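You operate a simulated robot arm through the tools that you are given. There is no shell and no other tool.

Carry out the task below with a simulated robot arm. There is one attempt and no reset: what you move stays moved.

TASK
Unload the tester and clamp in the bench card's joint.
Fine: let off to nought before the clamp opens; the blue joint held, so it goes in the green tray; seat the next joint and shut the clamp.
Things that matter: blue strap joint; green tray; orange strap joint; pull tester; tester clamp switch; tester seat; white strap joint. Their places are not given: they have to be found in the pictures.

It is judged by the outcome, as a careful person would: the job done as asked, and still so three seconds after it is handed in. It fails if anything else is knocked over, pushed out of place, dropped, spilled or broken.

THE ROBOT
A 6-joint arm with a two-finger parallel gripper, fixed in place. Base frame: the origin is on the floor under the middle of its stand, x ahead of it, y to its left, z up; the work surface is at about z = 0.88. Units: m, degrees, N and s.
It reaches about 1.066 m from its shoulder. Its first joint turns from -166.0 to 166.0 degrees. Payload 3.91 kg.
The TCP is the grasp point between the finger pads, 0.03 m short of the fingertips. In the tool frame z runs along the fingers and y along their closing line. The gripper opens to 0.11 m. The fingers are 0.02 m wide and 0.01 m thick; the gripper's body (0.048 by 0.112 m) begins 0.055 m behind the TCP.
Orientation is that of the tool frame in the base frame, as a unit quaternion [x, y, z, w]. With the fingers straight down and closing along the base's y, the tool's x points along the base's -x, its y along +y and its z along -z.

THE INTERFACE
- The arm moves only by the tool servo_tool. Its argument "moves" is a list of rows, each a list of 3 entries, a list of its own where there are three numbers: the finger opening in m, from 0 to 0.11, then the shift along the tool's x, y, z in m, then the turn, a rotation vector about the tool's x, y, z in degrees. In form: [[claw, [x, y, z], [ax, ay, az]], ...]. A call has 1 to 20 rows; each row is the pose to reach, as a shift and turn from the pose commanded when the call began, along the tool's axes at that moment. Each row takes 0.2 s and may step no farther than 0.05 m and 8.6 degrees from the row before; otherwise, or with a gripper value out of range, the whole call is refused. A pose out of reach is approached as far as the arm can. The call stops where the force on the tool passes 90 N (or 10 N more than at its start, if that is more) or the arm is blocked; 0.2 s more then pass. The fingers move at their own pace (about 0.153 m/s each) and stop on an object; they squeeze with about 32 N. The grip force told is the motor's: it shows also when the fingers shut on nothing. Time passes only in rows, and 0.2 s behind the last, so rows that repeat a pose let the fingers close. The reply holds the time, the measured pose of the TCP, the force on the tool along the base axes, the opening and the grip force, in the units named above and with some noise, with the torque about the TCP (base axes, N m) and any sound that the robot's microphone picked up, and new pictures: "pictures" is both (left out), scene, wrist or none.
- Cameras (640 x 400 px; columns grow to the right, rows downward): "scene" is fixed at [0.0502, -0.6482, 1.4801]; the picture's right is [0.87, -0.49, 0.00], its down [-0.13, -0.24, -0.96] and it looks along [0.47, 0.84, -0.27] (base axes); focal length 313 px, centre (320, 200). "wrist" rides on the gripper at [0.072, 0.017, -0.103] in the tool frame; the picture's right is [-0.23, 0.97, 0.00], its down [-0.76, -0.18, -0.62] and it looks along [-0.61, -0.14, 0.78] (tool axes); focal length 222 px, centre (320, 200).
- measure_at(camera, pixels): for up to 12 pixels [column, row] of the newest picture of that camera ("zoom" is the newest enlarged one), the place [x, y, z] in the base frame of the surface seen there, good to about 0.003 m. It takes no simulated time.
- zoom(camera, box): a new picture of the part [left, top, right, bottom] of that camera's present view, enlarged. It takes no simulated time.
- sign_off(): hands the job in; it is judged then, once.

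Open the gripper and draw the arm clear of the work before you hand the job in, unless the task says otherwise.

The tools are called after ">>>" as a command line: name --argument value ..., lists and objects as JSON in quotes. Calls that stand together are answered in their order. servo_tool: Moves the arm, as the interface text tells. Its arguments: {"type":"object","properties":{"moves":{"type":"array"},"pictures":{"type":"string","enum":["both","scene","wrist","none"]}},"required":["moves"]} The other tools are called the same way: measure_at (camera, pixels) gives the place of the surface under pixels of a picture; zoom (camera, box) takes an enlarged picture of a part of a camera's view; sign_off () hands the job in.

At the start:

```text
t: 0.0
tcp_pos: [0.5923, 0.185, 1.2227]
tool_rot: [-0.001, 1.0, -0.001, 0.002]
force: [0.4, 0.1, 0.5]
ft_torque: [-0.01, -0.01, 0.03]
gripper_width: 0.1098
finger_force: 0.1
```

scene: 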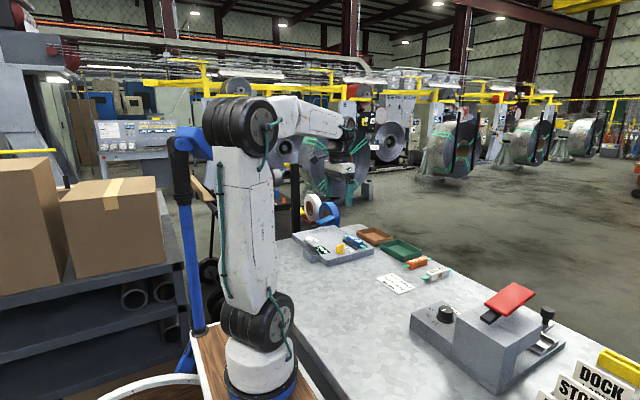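
wrist: 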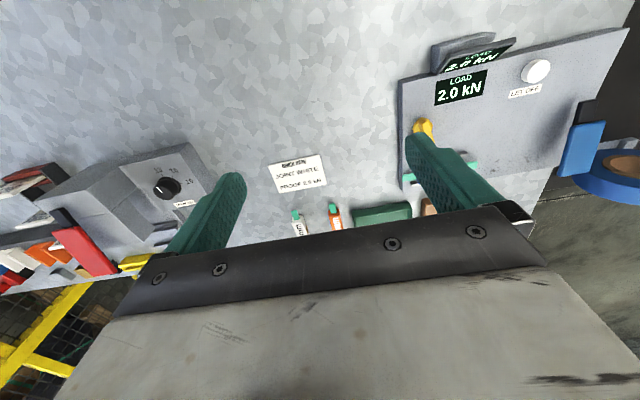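

The scene picture shows the tester around (340,245), the trays at (375,235) and (400,250), two joints at (415,263) and (437,274), the card at (395,284), and a sealer at right. I zoom in on these parts first.

>>> zoom --camera "scene" --box '[280, 210, 470, 310]'

>>> zoom --camera "wrist" --box '[390, 20, 640, 220]'

>>> zoom --camera "wrist" --box '[250, 140, 430, 240]'

>>> zoom --camera "scene" --box '[400, 270, 640, 400]'

```text
3.37 times, centred on (375, 260) of scene
```

zoom: 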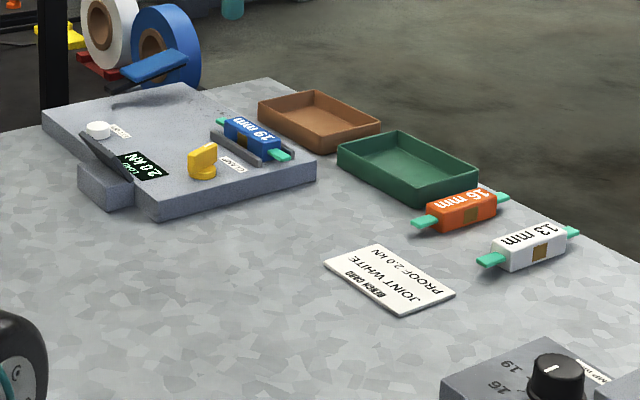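

```text
2.00 times, centred on (515, 120) of wrist
```

zoom: 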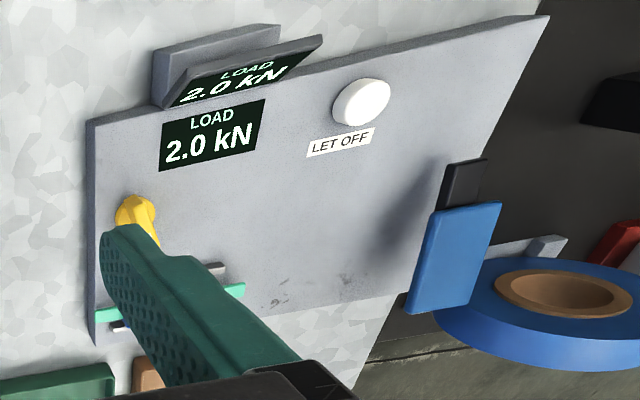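

```text
3.56 times, centred on (340, 190) of wrist
```

zoom: 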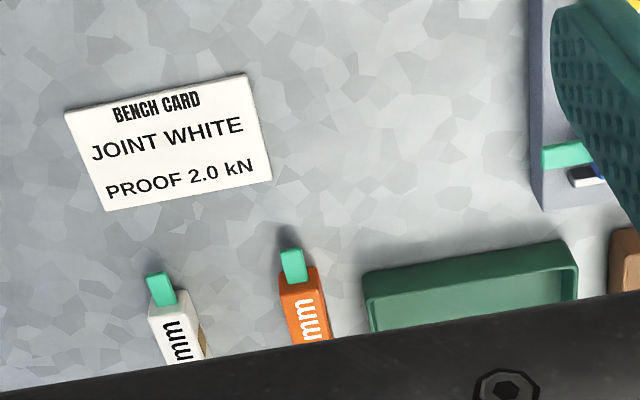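

```text
2.67 times, centred on (520, 335) of scene
```

zoom: 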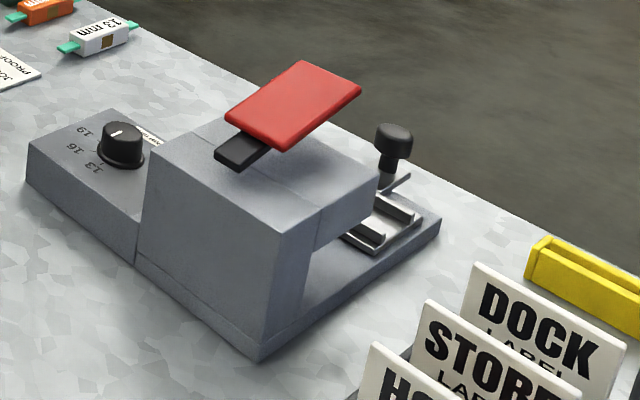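

The card reads "JOINT WHITE, PROOF 2.0 kN". The tester has a white LET OFF button, a yellow switch, a blue paddle and a display at 2.0 kN; I zoom closer on those.

>>> zoom --camera "scene" --box '[325, 236, 385, 274]'

>>> zoom --camera "scene" --box '[290, 215, 350, 253]'

>>> measure_at --camera "scene" --pixels '[[309, 238], [335, 258], [344, 247], [350, 249], [363, 256], [346, 246], [321, 230], [415, 262], [437, 273], [400, 248], [375, 236], [395, 284]]'

>>> measure_at --camera "wrist" --pixels '[[536, 70], [424, 126], [440, 88], [403, 80], [407, 185], [628, 30], [580, 150], [590, 115], [298, 172], [296, 217], [334, 210], [300, 235]]'

```text
10.53 times, centred on (355, 255) of scene
```

zoom: 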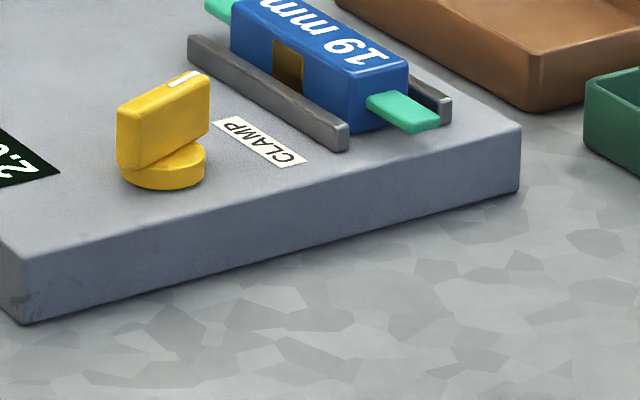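

```text
10.53 times, centred on (320, 234) of scene
```

zoom: 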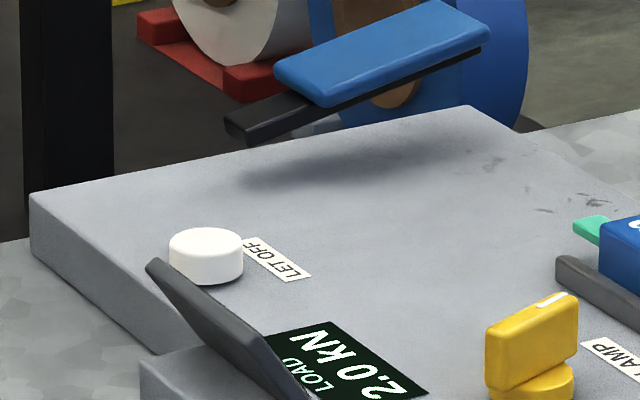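

```text
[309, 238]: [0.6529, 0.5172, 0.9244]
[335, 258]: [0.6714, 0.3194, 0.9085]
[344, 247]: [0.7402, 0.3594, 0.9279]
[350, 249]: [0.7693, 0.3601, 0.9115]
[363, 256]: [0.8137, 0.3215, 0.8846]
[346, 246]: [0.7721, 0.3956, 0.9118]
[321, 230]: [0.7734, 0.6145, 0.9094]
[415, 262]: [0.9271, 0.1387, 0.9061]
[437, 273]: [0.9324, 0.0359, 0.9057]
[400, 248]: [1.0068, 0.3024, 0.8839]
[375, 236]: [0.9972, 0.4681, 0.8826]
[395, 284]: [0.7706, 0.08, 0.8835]
```

```text
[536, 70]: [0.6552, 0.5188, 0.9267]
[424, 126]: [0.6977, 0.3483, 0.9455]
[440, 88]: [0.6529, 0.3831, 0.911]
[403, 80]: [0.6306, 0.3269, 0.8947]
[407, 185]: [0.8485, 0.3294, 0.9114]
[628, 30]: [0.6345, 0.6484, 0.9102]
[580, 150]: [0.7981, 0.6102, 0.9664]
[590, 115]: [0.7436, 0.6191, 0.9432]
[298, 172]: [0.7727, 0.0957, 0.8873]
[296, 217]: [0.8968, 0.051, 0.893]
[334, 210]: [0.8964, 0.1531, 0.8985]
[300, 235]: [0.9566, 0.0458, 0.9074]
```

The switch is labelled CLAMP (yellow, white mark on its ridge), the LET OFF button top is at about (0.655, 0.518, 0.927), and the plate top is z≈0.911. I close the fingers and move over the button at a safe height.

>>> servo_tool --moves '[[0.0, [-0.008, 0.042, 0.0], [0, 0, 0]], [0.0, [-0.016, 0.084, 0.0], [0, 0, 0]], [0.0, [-0.024, 0.126, 0.01], [0, 0, 0]], [0.0, [-0.032, 0.168, 0.02], [0, 0, 0]], [0.0, [-0.04, 0.21, 0.03], [0, 0, 0]], [0.0, [-0.048, 0.252, 0.05], [0, 0, 0]], [0.0, [-0.056, 0.29, 0.075], [0, 0, 0]], [0.0, [-0.06, 0.32, 0.1], [0, 0, 0]], [0.0, [-0.0627, 0.333, 0.12], [0, 0, 0]], [0.0, [-0.0627, 0.333, 0.12], [0, 0, 0]]]'

```text
t: 2.2
tcp_pos: [0.6572, 0.5197, 1.1032]
tool_rot: [0.0, 1.0, -0.001, 0.001]
force: [0.0, 0.2, 0.5]
ft_torque: [-0.02, -0.01, 0.0]
gripper_width: 0.0
finger_force: 32.4
```

scene: 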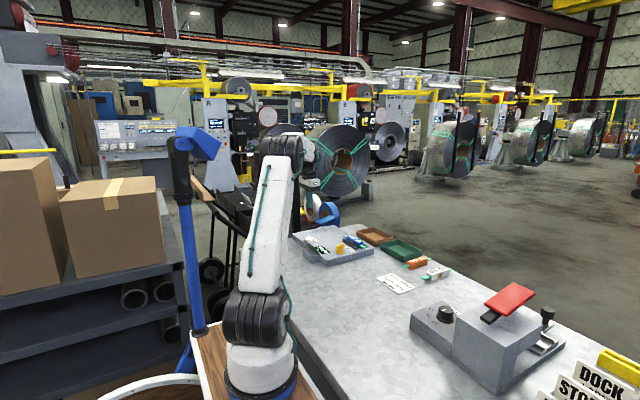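
wrist: 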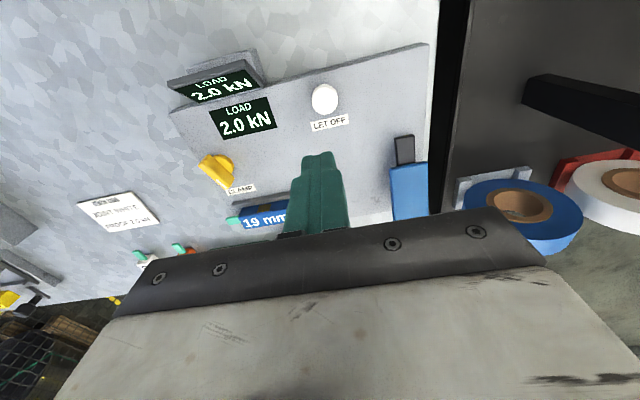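

The wrist picture shows the button at (324,99), the clamp switch at (216,170) and the display at 2.0 kN. I measure them and enlarge the view.

>>> measure_at --camera "wrist" --pixels '[[324, 96], [313, 99], [336, 99], [324, 86], [324, 112], [208, 160], [228, 178], [216, 168], [405, 190], [404, 150], [425, 190], [200, 75]]'

>>> zoom --camera "wrist" --box '[150, 40, 450, 240]'

>>> zoom --camera "scene" --box '[280, 190, 400, 270]'

```text
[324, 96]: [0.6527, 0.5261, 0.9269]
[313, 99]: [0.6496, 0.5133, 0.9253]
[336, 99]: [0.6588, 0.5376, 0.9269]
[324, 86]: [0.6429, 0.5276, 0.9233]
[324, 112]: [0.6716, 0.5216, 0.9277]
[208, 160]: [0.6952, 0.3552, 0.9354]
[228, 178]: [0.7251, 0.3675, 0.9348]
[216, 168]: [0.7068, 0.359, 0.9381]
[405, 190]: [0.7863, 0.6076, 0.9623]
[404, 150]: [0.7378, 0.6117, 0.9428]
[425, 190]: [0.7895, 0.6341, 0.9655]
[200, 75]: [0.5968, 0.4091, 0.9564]
```

```text
2.00 times, centred on (300, 140) of wrist
```

zoom: 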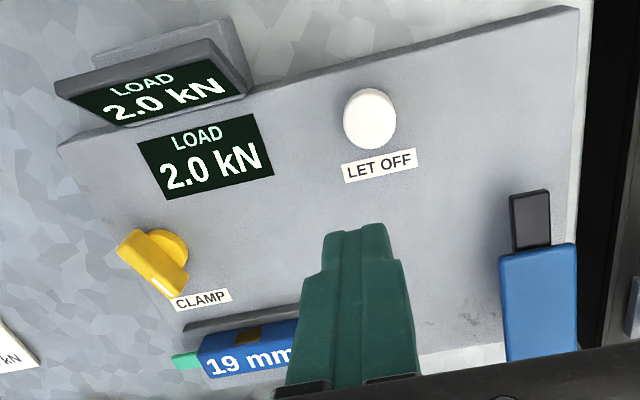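

```text
5.00 times, centred on (340, 230) of scene
```

zoom: 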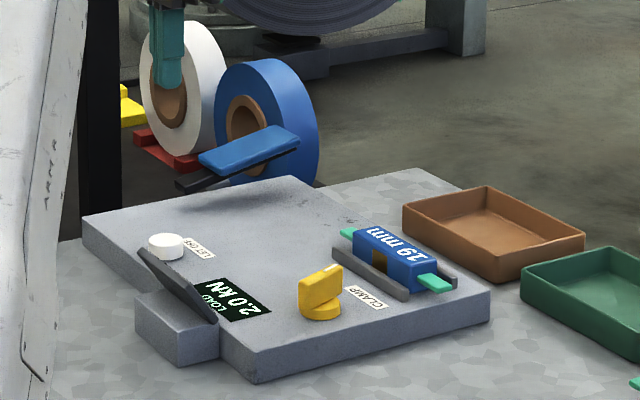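

The button centre is about (0.656, 0.524) with its top at z≈0.927, so contact is at TCP z≈0.957. I come down to about 5 mm above it.

>>> servo_tool --moves '[[0.0, [0.0, 0.006, 0.03], [0, 0, 0]], [0.0, [0.0, 0.006, 0.065], [0, 0, 0]], [0.0, [0.0, 0.006, 0.1], [0, 0, 0]], [0.0, [0.0, 0.006, 0.125], [0, 0, 0]], [0.0, [0.0, 0.006, 0.14], [0, 0, 0]], [0.0, [0.0, 0.006, 0.14], [0, 0, 0]]]'

```text
t: 3.6
tcp_pos: [0.6558, 0.525, 0.9622]
tool_rot: [0.001, 1.0, 0.0, 0.0]
force: [-0.2, -0.2, -0.1]
ft_torque: [-0.01, 0.02, 0.03]
gripper_width: 0.0
finger_force: 31.5
```

scene: 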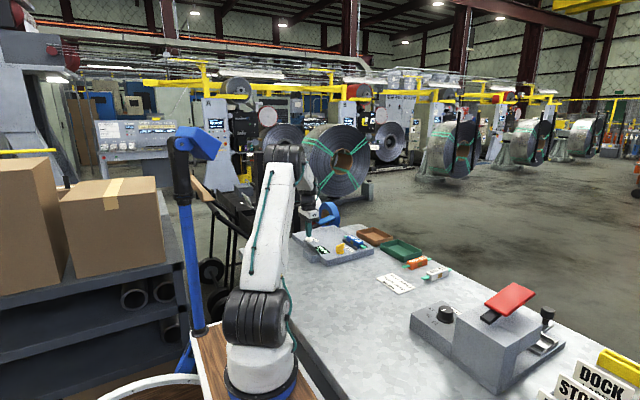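
wrist: 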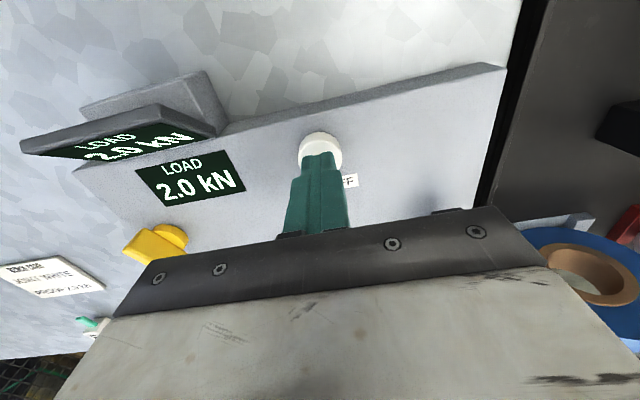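

The fingertips are just above the button, centred at about (320,150) in the wrist picture. I press gently in small steps to TCP z≈0.954 and watch the load display.

>>> servo_tool --moves '[[0.0, [0.0, 0.0, 0.003], [0, 0, 0]], [0.0, [0.0, 0.0, 0.006], [0, 0, 0]], [0.0, [0.0, 0.0, 0.008], [0, 0, 0]]]' --pictures "wrist"

```text
t: 4.4
tcp_pos: [0.6566, 0.5254, 0.9548]
tool_rot: [-0.001, 1.0, 0.001, 0.0]
force: [-0.2, 0.2, 1.4]
ft_torque: [-0.01, 0.01, 0.01]
gripper_width: 0.0
finger_force: 31.9
```

wrist: 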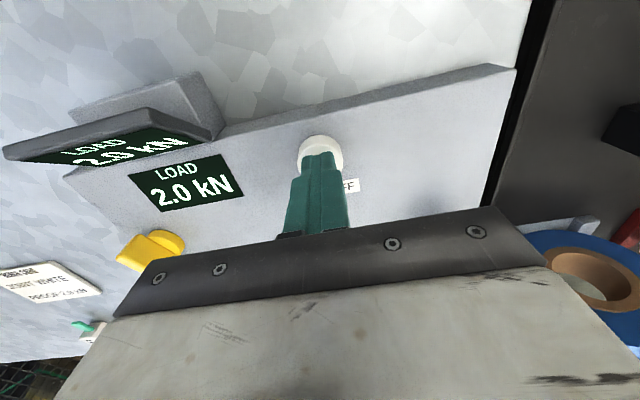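

The force is up to 1.4 N, so contact has begun; the load still reads 2.0 kN. I press a few millimetres further.

>>> servo_tool --moves '[[0.0, [0.0, 0.0, 0.001], [0, 0, 0]], [0.0, [0.0, 0.0, 0.002], [0, 0, 0]], [0.0, [0.0, 0.0, 0.003], [0, 0, 0]]]' --pictures "wrist"

```text
t: 5.2
tcp_pos: [0.6549, 0.5251, 0.9517]
tool_rot: [0.0, 1.0, 0.0, 0.001]
force: [1.9, -0.8, 3.2]
ft_torque: [-0.02, -0.03, -0.01]
gripper_width: 0.0001
finger_force: 31.8
```

wrist: 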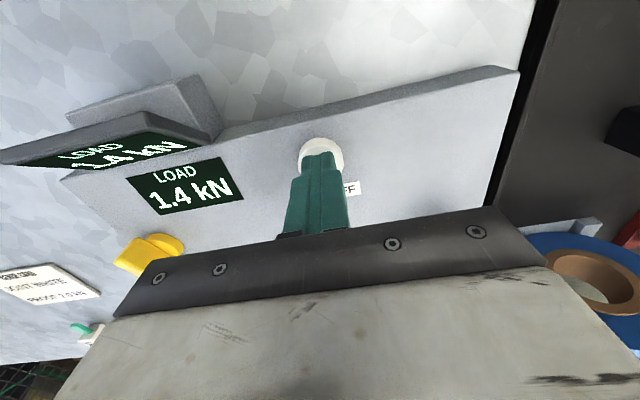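

The load has dropped to 1.4 kN with the button held at 3 N. I hold this pose to see whether it keeps falling.

>>> servo_tool --moves '[[0.0, [0.0, 0.0, 0.0005], [0, 0, 0]], [0.0, [0.0, 0.0, 0.0005], [0, 0, 0]], [0.0, [0.0, 0.0, 0.0005], [0, 0, 0]]]' --pictures "wrist"

```text
t: 6.0
tcp_pos: [0.6545, 0.5249, 0.9502]
tool_rot: [0.0, 1.0, -0.001, -0.001]
force: [-1.5, 0.6, 3.5]
ft_torque: [0.03, 0.1, 0.01]
gripper_width: 0.0
finger_force: 32.0
heard: click
```

wrist: 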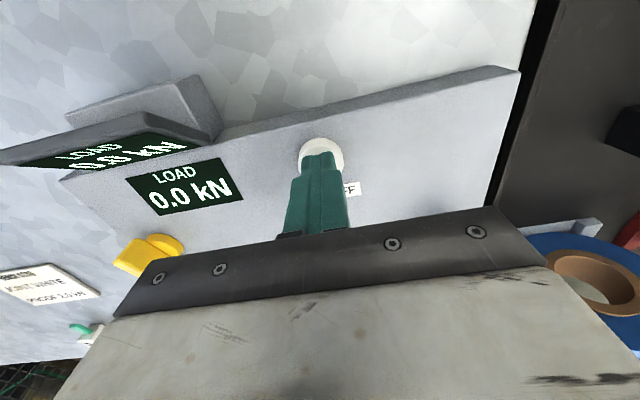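

The display reads 0.0 kN and a click was heard. I raise the fingers straight off the button and check that the load stays at nought.

>>> servo_tool --moves '[[0.0, [0.0, 0.0, -0.02], [0, 0, 0]], [0.0, [0.0, 0.0, -0.06], [0, 0, 0]], [0.0, [0.0, 0.0, -0.1], [0, 0, 0]], [0.0, [0.0, 0.0, -0.14], [0, 0, 0]], [0.0, [0.0, 0.0, -0.15], [0, 0, 0]]]'

```text
t: 7.2
tcp_pos: [0.6558, 0.5246, 1.1002]
tool_rot: [0.0, 1.0, 0.0, -0.001]
force: [0.2, -0.8, 0.0]
ft_torque: [0.0, -0.01, -0.02]
gripper_width: 0.0
finger_force: 31.6
```

scene: 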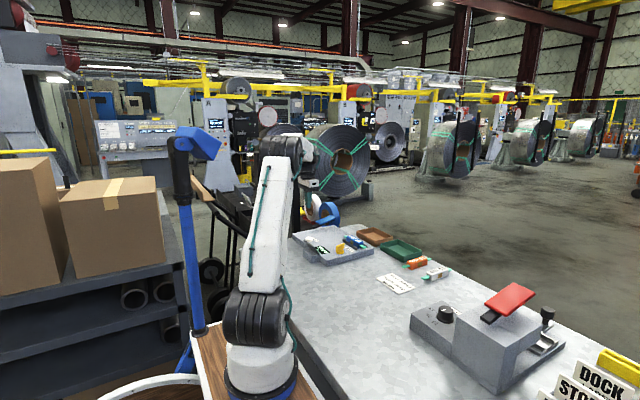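
wrist: 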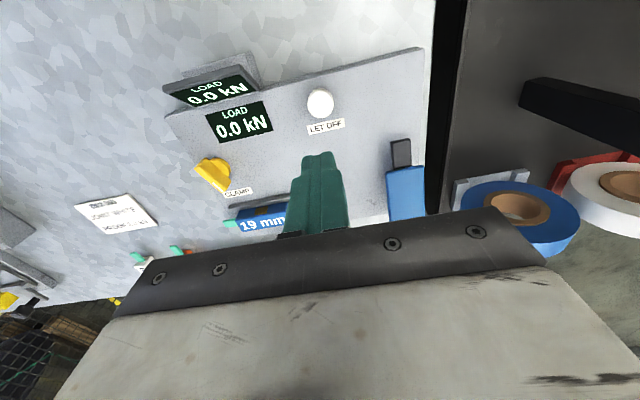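

Load holds at 0.0 kN. Now I move above the yellow clamp switch (216,172) at about (0.71, 0.36) to see its shape and angle.

>>> servo_tool --moves '[[0.0, [-0.012, -0.04, 0.0], [0, 0, 0]], [0.0, [-0.024, -0.08, 0.0], [0, 0, 0]], [0.0, [-0.036, -0.12, 0.0], [0, 0, 0]], [0.06, [-0.048, -0.155, 0.02], [0, 0, 0]], [0.06, [-0.055, -0.165, 0.04], [0, 0, 0]], [0.06, [-0.055, -0.165, 0.04], [0, 0, 0]]]'

```text
t: 8.6
tcp_pos: [0.7134, 0.3605, 1.0603]
tool_rot: [0.0, 1.0, 0.0, 0.0]
force: [0.3, -1.3, 0.1]
ft_torque: [0.04, 0.01, 0.03]
gripper_width: 0.0601
finger_force: 0.1
```

scene: 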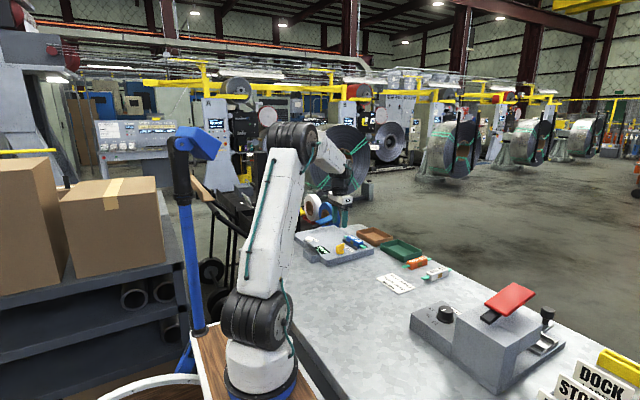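
wrist: 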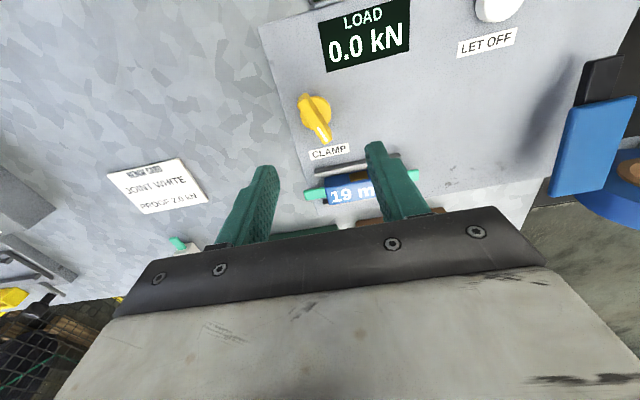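

The switch is clear at (315,117) in the wrist picture, with its white mark pointing down-right at (325,133). I enlarge and measure it.

>>> zoom --camera "wrist" --box '[270, 70, 430, 210]'

>>> measure_at --camera "wrist" --pixels '[[305, 98], [313, 115], [325, 135], [330, 140], [320, 128], [328, 110], [308, 118], [330, 152], [345, 147], [316, 158]]'

```text
2.86 times, centred on (350, 140) of wrist
```

zoom: 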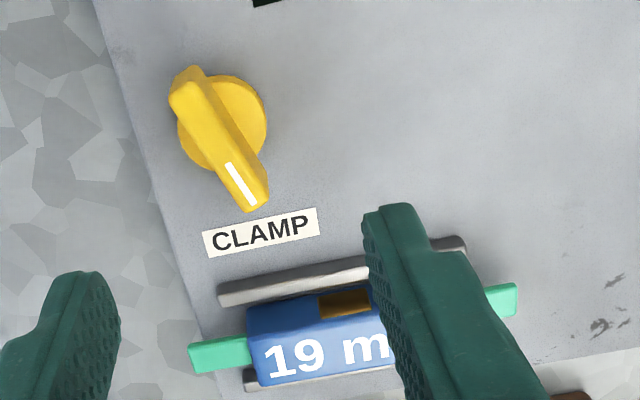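

```text
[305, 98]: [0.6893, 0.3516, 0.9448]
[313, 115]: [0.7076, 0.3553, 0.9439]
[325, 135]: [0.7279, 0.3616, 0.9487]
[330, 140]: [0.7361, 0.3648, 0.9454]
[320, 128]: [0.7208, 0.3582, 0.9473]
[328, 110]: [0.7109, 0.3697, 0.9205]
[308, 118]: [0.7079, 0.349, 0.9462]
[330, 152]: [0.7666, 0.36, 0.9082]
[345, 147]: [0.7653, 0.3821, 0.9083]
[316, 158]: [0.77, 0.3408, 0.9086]
```

I measure the ridge ends and its white mark in the enlarged picture to get the switch's angle.

>>> measure_at --camera "zoom" --pixels '[[230, 166], [251, 202], [188, 80], [200, 75], [178, 97], [262, 192], [240, 200], [212, 130], [225, 120], [245, 90], [262, 130], [195, 150]]'

>>> zoom --camera "wrist" --box '[290, 85, 350, 150]'

```text
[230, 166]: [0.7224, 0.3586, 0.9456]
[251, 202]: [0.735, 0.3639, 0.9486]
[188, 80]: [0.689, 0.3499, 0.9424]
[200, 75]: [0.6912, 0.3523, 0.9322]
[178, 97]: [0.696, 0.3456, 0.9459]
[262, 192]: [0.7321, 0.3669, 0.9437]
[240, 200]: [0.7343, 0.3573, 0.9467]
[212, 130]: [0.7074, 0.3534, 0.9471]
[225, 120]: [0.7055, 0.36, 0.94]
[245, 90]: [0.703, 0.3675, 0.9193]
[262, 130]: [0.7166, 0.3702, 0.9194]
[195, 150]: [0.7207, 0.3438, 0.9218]
```

```text
6.15 times, centred on (320, 118) of wrist
```

zoom: 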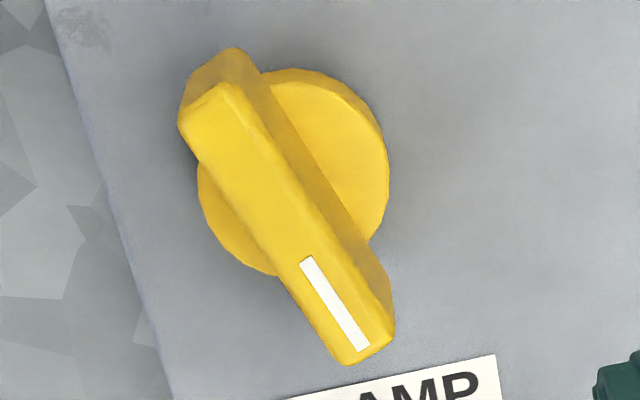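

The switch ridge is centred near (0.712, 0.357), top z≈0.947, turned about 19° from base x toward y. I turn the tool to match and descend with the fingers open astride the ridge.

>>> servo_tool --moves '[[0.05, [-0.002, -0.002, 0.0], [0, 0, -7]], [0.05, [-0.002, -0.002, 0.02], [0, 0, -14]], [0.05, [-0.002, -0.002, 0.04], [0, 0, -19]], [0.05, [-0.002, -0.002, 0.06], [0, 0, -19]], [0.05, [-0.002, -0.002, 0.06], [0, 0, -19]]]'

```text
t: 9.8
tcp_pos: [0.7129, 0.3574, 1.0004]
tool_rot: [-0.166, 0.986, 0.0, 0.001]
force: [1.3, -0.2, -0.2]
ft_torque: [0.01, -0.01, -0.01]
gripper_width: 0.05
finger_force: 0.0
```

scene: 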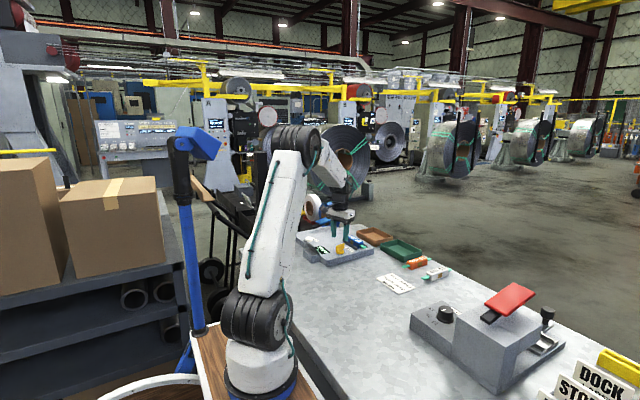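
wrist: 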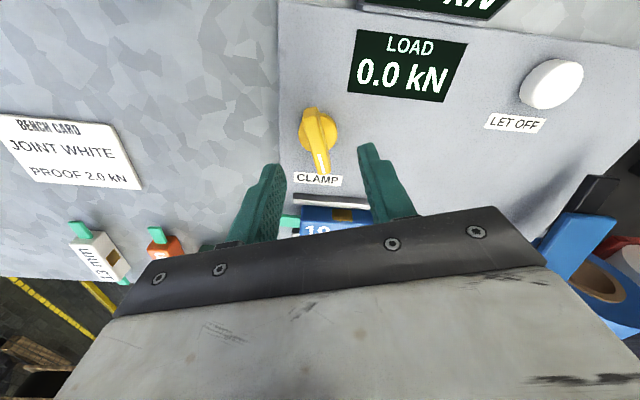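

The ridge (310,108)–(325,172) lies between the two fingers in the wrist picture. I descend to TCP z≈0.956 and look before closing.

>>> servo_tool --moves '[[0.05, [0, 0, 0.02], [0, 0, 0]], [0.05, [0, 0, 0.035], [0, 0, 0]], [0.05, [0, 0, 0.045], [0, 0, 0]], [0.05, [0, 0, 0.045], [0, 0, 0]]]'

>>> zoom --camera "scene" --box '[300, 190, 400, 270]'

>>> zoom --camera "wrist" --box '[220, 60, 440, 220]'

```text
t: 10.8
tcp_pos: [0.7133, 0.3572, 0.9555]
tool_rot: [-0.165, 0.986, -0.001, 0.001]
force: [0.3, -0.5, -0.2]
ft_torque: [0.02, 0.02, 0.0]
gripper_width: 0.0498
finger_force: 0.0
```

scene: 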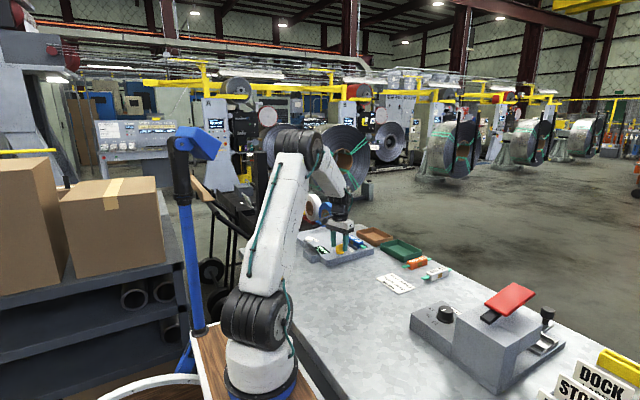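
wrist: 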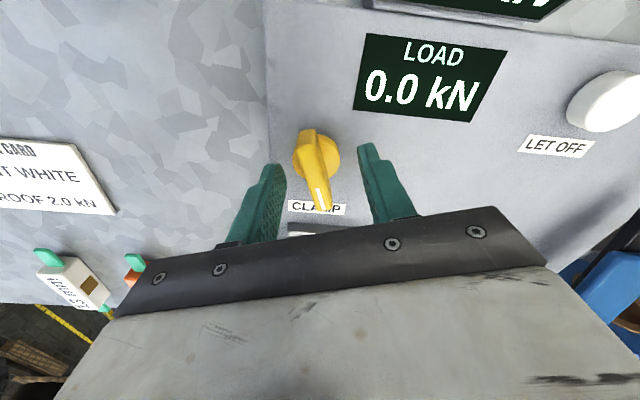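

```text
5.00 times, centred on (350, 230) of scene
```

zoom: 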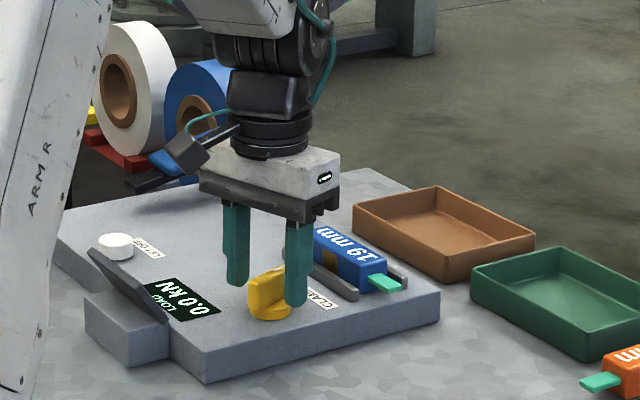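

```text
2.50 times, centred on (330, 140) of wrist
```

zoom: 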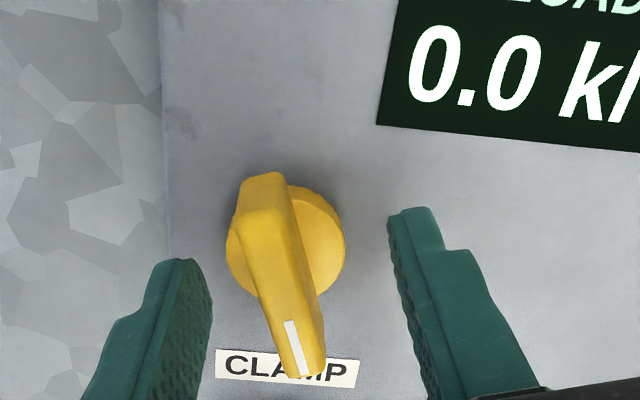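

The fingers straddle the switch; its disc centre appears at about (316,156) versus (320,160) directly under the TCP, so I nudge about 2 mm and close on the ridge.

>>> servo_tool --moves '[[0.05, [0.002, -0.002, 0.0], [0, 0, 0]], [0.03, [0.002, -0.002, 0.0], [0, 0, 0]], [0.02, [0.002, -0.002, 0.0], [0, 0, 0]], [0.0, [0.002, -0.002, 0.0], [0, 0, 0]], [0.0, [0.002, -0.002, 0.0], [0, 0, 0]]]'

>>> zoom --camera "wrist" --box '[220, 60, 440, 220]'

```text
t: 12.0
tcp_pos: [0.7115, 0.3533, 0.956]
tool_rot: [-0.165, 0.986, 0.0, 0.001]
force: [2.4, -11.2, 1.0]
ft_torque: [-0.24, 0.13, 0.68]
gripper_width: 0.012
finger_force: 44.7
```

scene: 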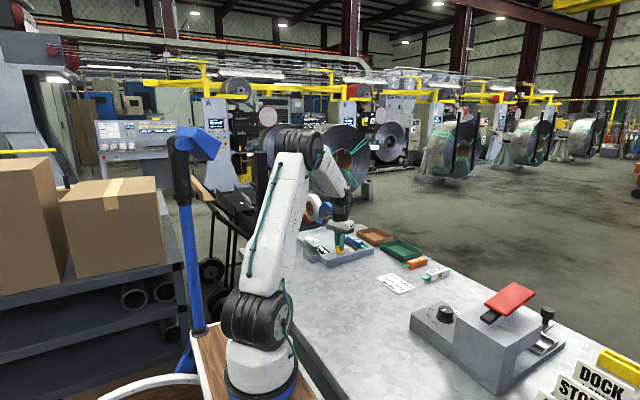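
wrist: 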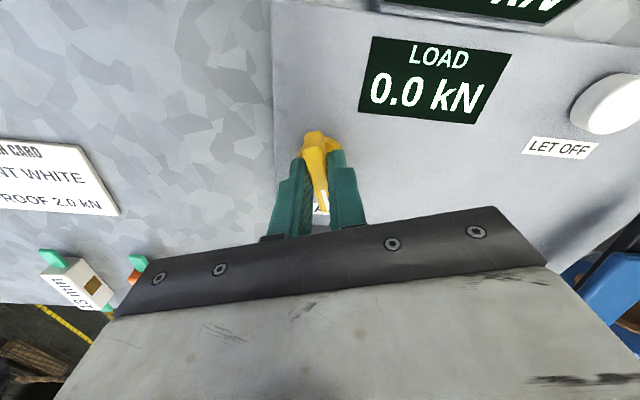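

```text
2.50 times, centred on (330, 140) of wrist
```

zoom: 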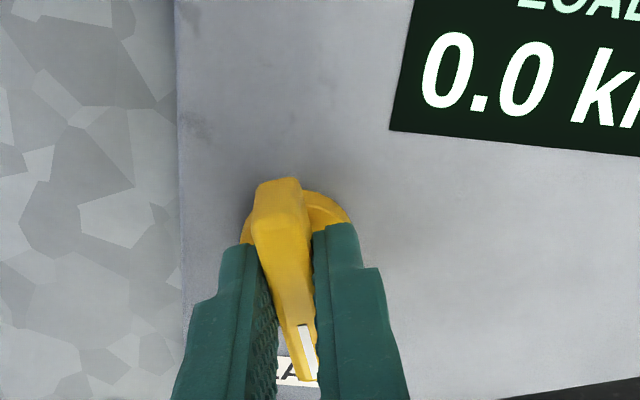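

The ridge is gripped at 12 mm width, with −11 N sideways and +0.68 N·m of twist, so I'm slightly off. I shift about 1.5 mm in −y and turn 2° to settle, then read again.

>>> servo_tool --moves '[[0.0, [0.0, -0.0015, 0.0], [0, 0, -2]], [0.0, [0.0, -0.0015, 0.0], [0, 0, -2]]]' --pictures "none"

```text
t: 12.6
tcp_pos: [0.7122, 0.3528, 0.9551]
tool_rot: [-0.183, 0.983, 0.0, 0.0]
force: [2.2, -4.4, 0.7]
ft_torque: [-0.34, 0.6, -0.04]
gripper_width: 0.0119
finger_force: 44.7
```

The twist is now near zero, so the grip is aligned (about 21°). I try a small 6° turn clockwise and read the torque to find the free direction.

>>> servo_tool --moves '[[0.0, [0.0, -0.0005, 0.0], [0, 0, 3]], [0.0, [0.0, -0.0005, 0.0], [0, 0, 6]], [0.0, [0.0, -0.0005, 0.0], [0, 0, 6]]]'

>>> zoom --camera "wrist" --box '[220, 60, 440, 220]'

```text
t: 13.4
tcp_pos: [0.7122, 0.3541, 0.9562]
tool_rot: [-0.132, 0.991, 0.0, 0.001]
force: [-2.7, 2.1, -0.3]
ft_torque: [0.17, -0.38, 1.14]
gripper_width: 0.013
finger_force: 44.5
```

scene: 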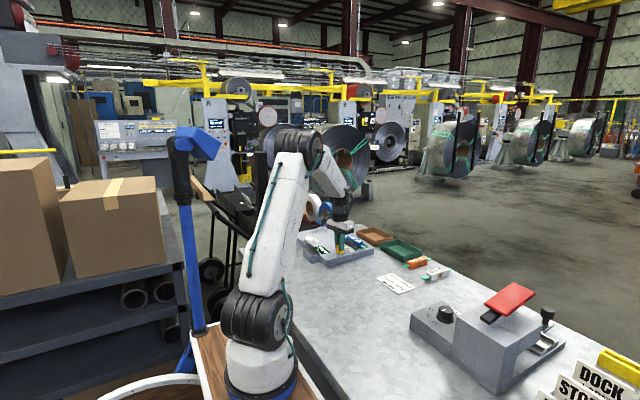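
wrist: 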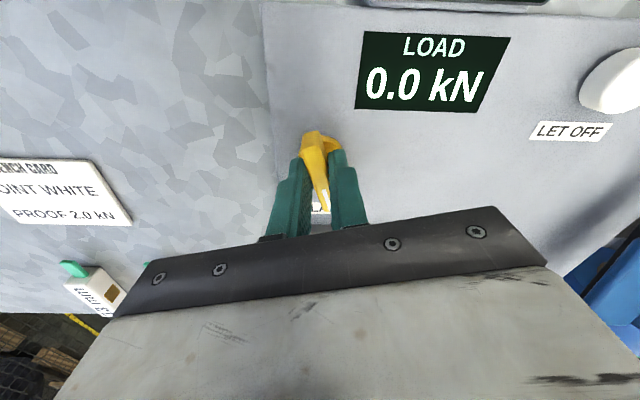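

```text
2.50 times, centred on (330, 140) of wrist
```

zoom: 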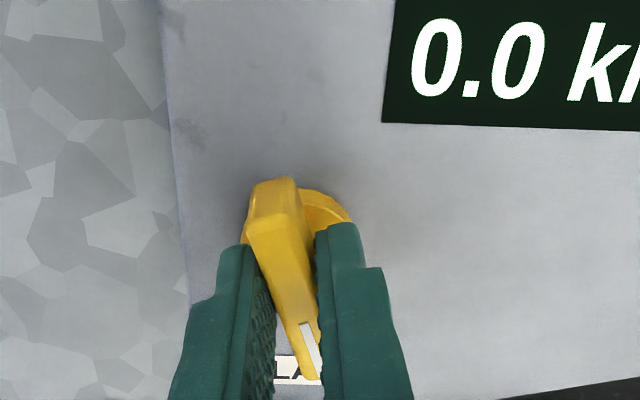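

Clockwise meets resistance (1.14 N·m, fingers forced to 13 mm) and the ridge stays put. I go back and try counter-clockwise instead.

>>> servo_tool --moves '[[0.0, [0.0, 0.0, 0.0], [0, 0, -3]], [0.0, [0.0, 0.0, 0.0], [0, 0, -6]], [0.0, [0.0, 0.0, 0.0], [0, 0, -9]], [0.0, [0.0, 0.0, 0.0], [0, 0, -12]], [0.0, [0.0, 0.0, 0.0], [0, 0, -12]]]'

>>> zoom --camera "wrist" --box '[220, 60, 440, 220]'

```text
t: 14.6
tcp_pos: [0.7128, 0.3538, 0.9557]
tool_rot: [-0.235, 0.972, -0.001, 0.001]
force: [-5.2, 4.5, -2.5]
ft_torque: [0.6, -0.9, -0.03]
gripper_width: 0.0117
finger_force: 45.3
```

scene: 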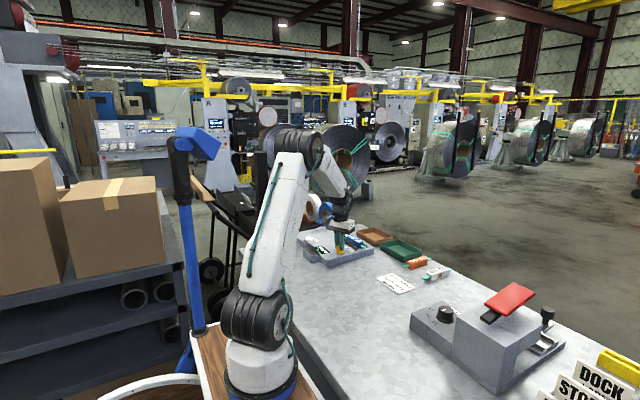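
wrist: 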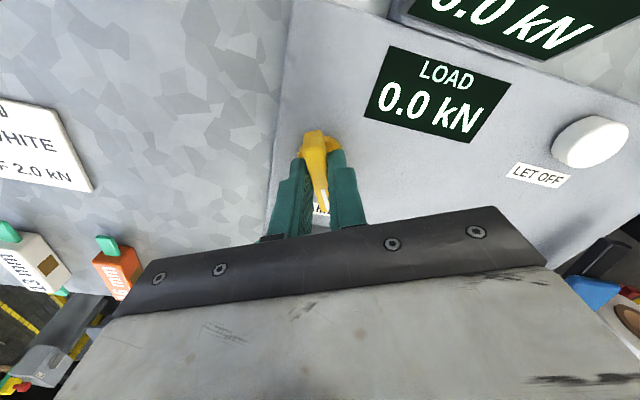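

```text
2.50 times, centred on (330, 140) of wrist
```

zoom: 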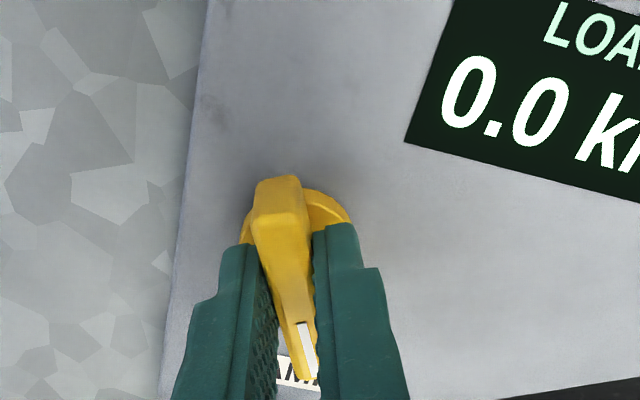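

Counter-clockwise the ridge follows freely (27° now, ~0 N·m). I keep turning counter-clockwise in small steps, watching torque and listening for a click.

>>> servo_tool --moves '[[0.0, [0.0005, 0.001, 0.0], [0, 0, -5]], [0.0, [0.0005, 0.001, 0.0], [0, 0, -10]], [0.0, [0.0005, 0.001, 0.0], [0, 0, -15]], [0.0, [0.0005, 0.001, 0.0], [0, 0, -20]], [0.0, [0.0005, 0.001, 0.0], [0, 0, -20]]]'

>>> zoom --camera "wrist" --box '[220, 60, 440, 220]'

```text
t: 15.8
tcp_pos: [0.7128, 0.3527, 0.9558]
tool_rot: [-0.399, 0.917, -0.001, 0.001]
force: [21.4, -7.1, -4.0]
ft_torque: [-0.8, 0.29, -0.08]
gripper_width: 0.0121
finger_force: 45.4
```

scene: 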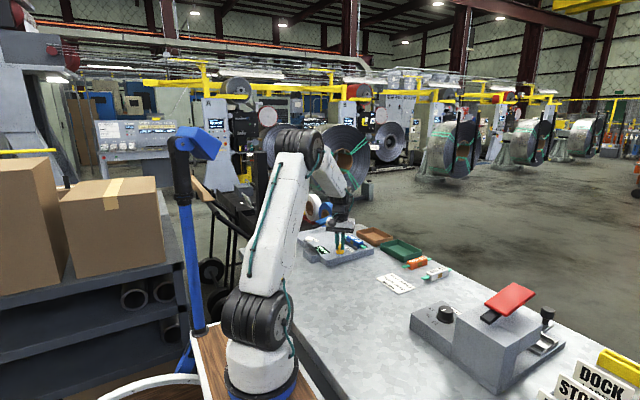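
wrist: 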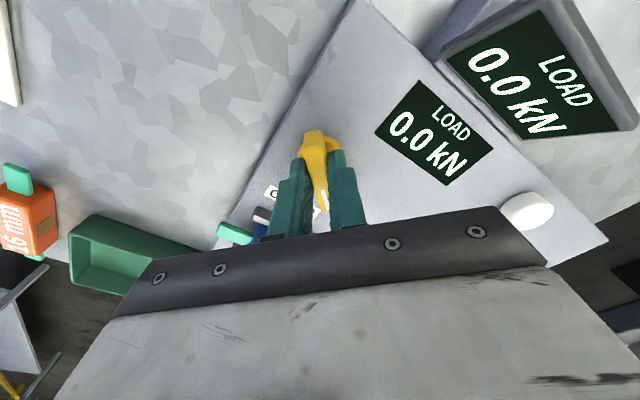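

```text
2.50 times, centred on (330, 140) of wrist
```

zoom: 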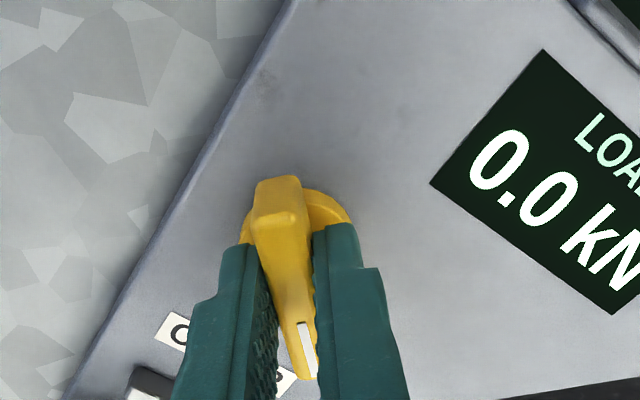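

The switch follows at 47° with almost no torque, but there is 21 N sideways, so my TCP is a few mm off its axis. I shift toward relieving that force and read again.

>>> servo_tool --moves '[[0.0, [-0.001, -0.0015, 0.0], [0, 0, 0]], [0.0, [-0.002, -0.003, 0.0], [0, 0, 0]]]' --pictures "none"

```text
t: 16.4
tcp_pos: [0.7144, 0.3535, 0.9553]
tool_rot: [-0.4, 0.917, 0.0, -0.002]
force: [-10.0, -13.9, -0.8]
ft_torque: [0.19, -0.31, -0.02]
gripper_width: 0.0116
finger_force: 44.6
```

The closing-direction force is now ~2 N but my lengthwise shift added 17 N along the ridge, so I undo that part and continue the turn.

>>> servo_tool --moves '[[0.0, [0.002, -0.0005, 0.0], [0, 0, 0]], [0.0, [0.002, -0.0005, 0.0], [0, 0, -5]], [0.0, [0.002, -0.0005, 0.0], [0, 0, -10]], [0.0, [0.002, -0.0005, 0.0], [0, 0, -10]]]' --pictures "wrist"

```text
t: 17.4
tcp_pos: [0.714, 0.3534, 0.9555]
tool_rot: [-0.478, 0.879, 0.001, 0.001]
force: [-9.9, 15.1, -4.9]
ft_torque: [-0.09, 0.6, 0.06]
gripper_width: 0.012
finger_force: 44.2
```

wrist: 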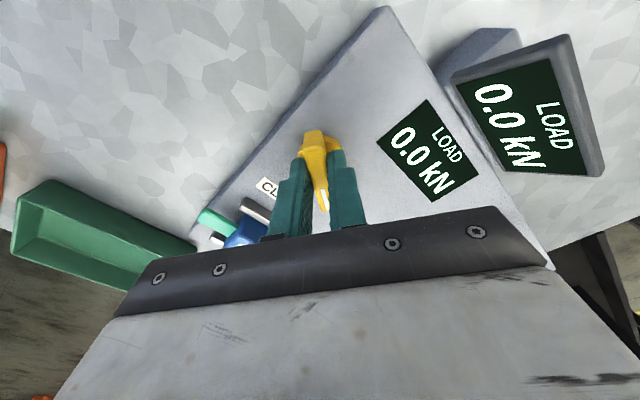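

At 57° the switch still turns freely. I correct about 2 mm along the closing line and continue counter-clockwise toward 80°.

>>> servo_tool --moves '[[0.0, [-0.0005, 0.002, 0.0], [0, 0, -2]], [0.0, [-0.0005, 0.002, 0.0], [0, 0, -7]], [0.0, [-0.0005, 0.002, 0.0], [0, 0, -12]], [0.0, [-0.0005, 0.002, 0.0], [0, 0, -16]], [0.0, [-0.0005, 0.002, 0.0], [0, 0, -16]]]' --pictures "wrist"

```text
t: 18.6
tcp_pos: [0.7137, 0.3526, 0.9562]
tool_rot: [-0.595, 0.803, -0.001, 0.001]
force: [17.7, -15.8, -4.7]
ft_torque: [0.55, -0.39, -0.11]
gripper_width: 0.012
finger_force: 44.6
```

wrist: 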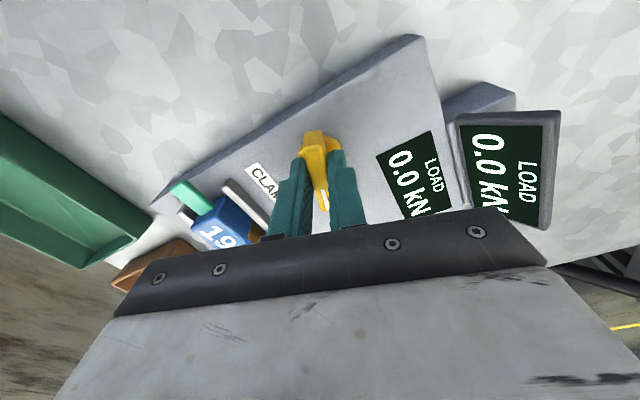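

Now at 73°, torque still small with 21 N across the ridge; no click yet. I correct −2 mm along the closing line and continue the turn.

>>> servo_tool --moves '[[0.0, [0.001, -0.002, 0.0], [0, 0, 0]], [0.0, [0.001, -0.002, 0.0], [0, 0, -4]], [0.0, [0.001, -0.002, 0.0], [0, 0, -8]], [0.0, [0.001, -0.002, 0.0], [0, 0, -12]], [0.0, [0.001, -0.002, 0.0], [0, 0, -12]]]' --pictures "wrist"

```text
t: 19.8
tcp_pos: [0.7144, 0.3522, 0.9555]
tool_rot: [-0.676, 0.736, 0.0, 0.001]
force: [11.6, -4.3, 2.6]
ft_torque: [-0.54, -0.04, -0.02]
gripper_width: 0.0121
finger_force: 45.1
```

wrist: 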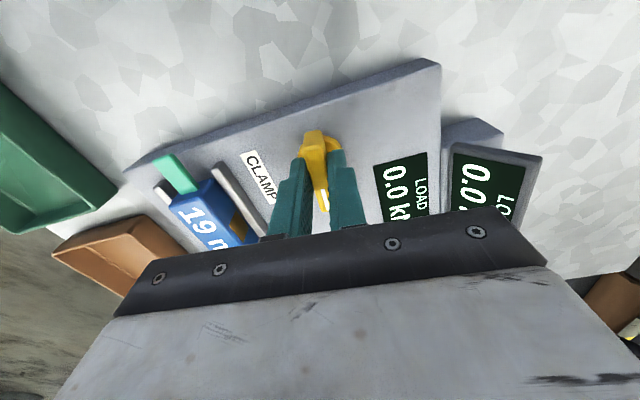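

At 85° it still moves freely with no click. I keep turning counter-clockwise in smaller groups with a 1.5 mm correction.

>>> servo_tool --moves '[[0.0, [0.0, -0.0015, 0.0], [0, 0, -4]], [0.0, [0.0, -0.0015, 0.0], [0, 0, -8]], [0.0, [0.0, -0.0015, 0.0], [0, 0, -12]], [0.0, [0.0, -0.0015, 0.0], [0, 0, -12]]]'

>>> zoom --camera "wrist" --box '[100, 60, 440, 270]'

```text
t: 20.8
tcp_pos: [0.7148, 0.3514, 0.9554]
tool_rot: [0.75, -0.662, 0.0, 0.0]
force: [-2.6, 3.7, 0.9]
ft_torque: [0.69, 0.11, -1.16]
gripper_width: 0.0135
finger_force: 45.0
```

scene: 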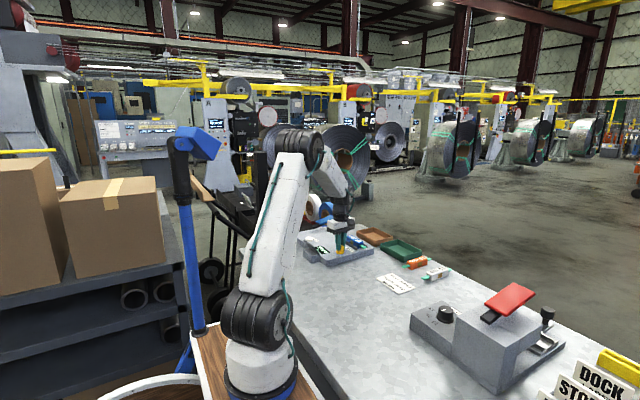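
wrist: 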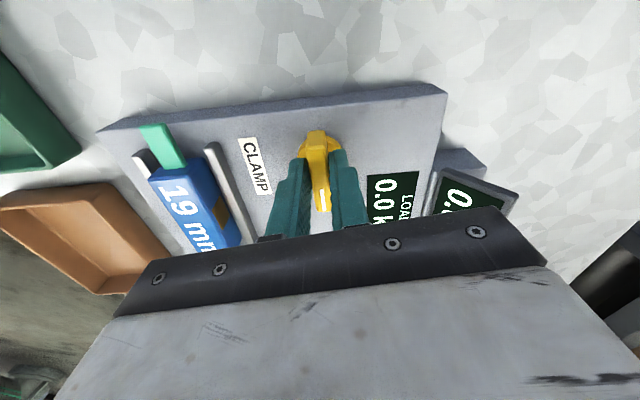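

```text
1.88 times, centred on (270, 165) of wrist
```

zoom: 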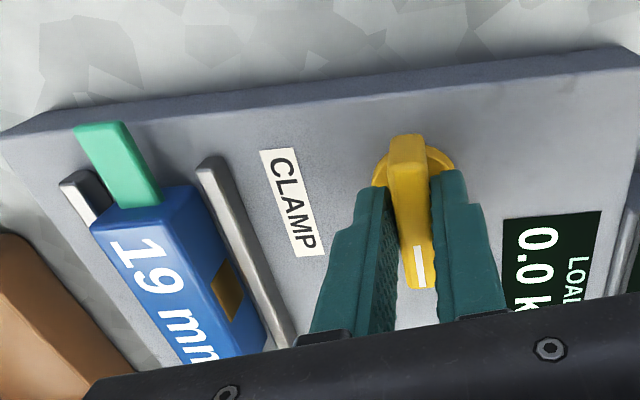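

Torque jumped to −1.16 N·m at 97°, so the switch has reached its other stop near 91°. I back off the twist, open the fingers, and rise to look.

>>> servo_tool --moves '[[0.0, [0.0, 0.0, 0.0], [0, 0, 2]], [0.0, [0.0, 0.0, 0.0], [0, 0, 4]], [0.03, [0.0, 0.0, 0.0], [0, 0, 4]], [0.05, [0.0, 0.0, 0.0], [0, 0, 4]], [0.05, [0.0, 0.0, -0.02], [0, 0, 4]], [0.05, [0.0, 0.0, -0.06], [0, 0, 4]], [0.05, [0.0, 0.0, -0.1], [0, 0, 4]], [0.05, [0.0, 0.0, -0.1], [0, 0, 4]]]'

>>> zoom --camera "wrist" --box '[100, 40, 440, 270]'

>>> zoom --camera "scene" --box '[310, 210, 400, 270]'

```text
t: 22.6
tcp_pos: [0.7159, 0.3484, 1.0558]
tool_rot: [0.726, -0.688, 0.001, 0.001]
force: [0.8, 0.3, 0.3]
ft_torque: [-0.03, -0.01, -0.01]
gripper_width: 0.0501
finger_force: 0.0
```

scene: 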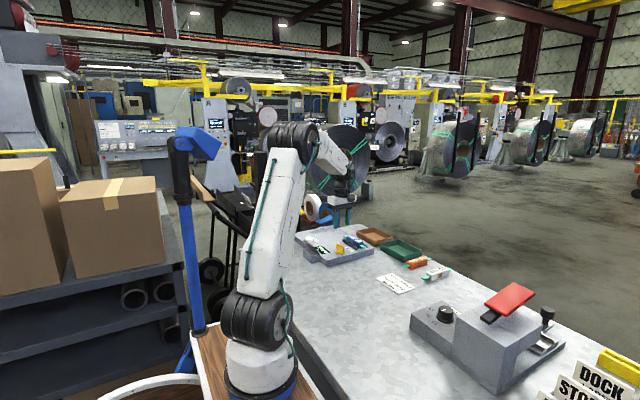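
wrist: 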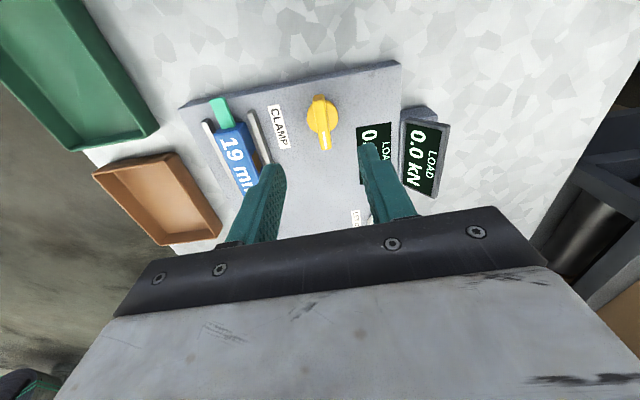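

```text
1.74 times, centred on (270, 155) of wrist
```

zoom: 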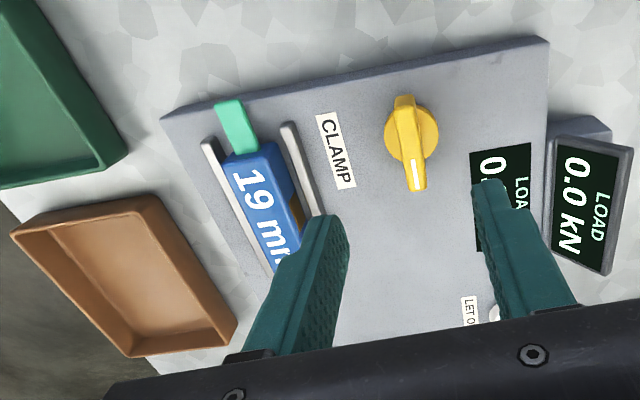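

```text
6.67 times, centred on (355, 240) of scene
```

zoom: 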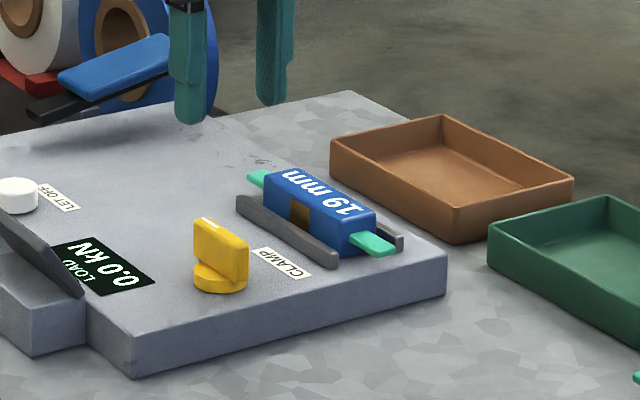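

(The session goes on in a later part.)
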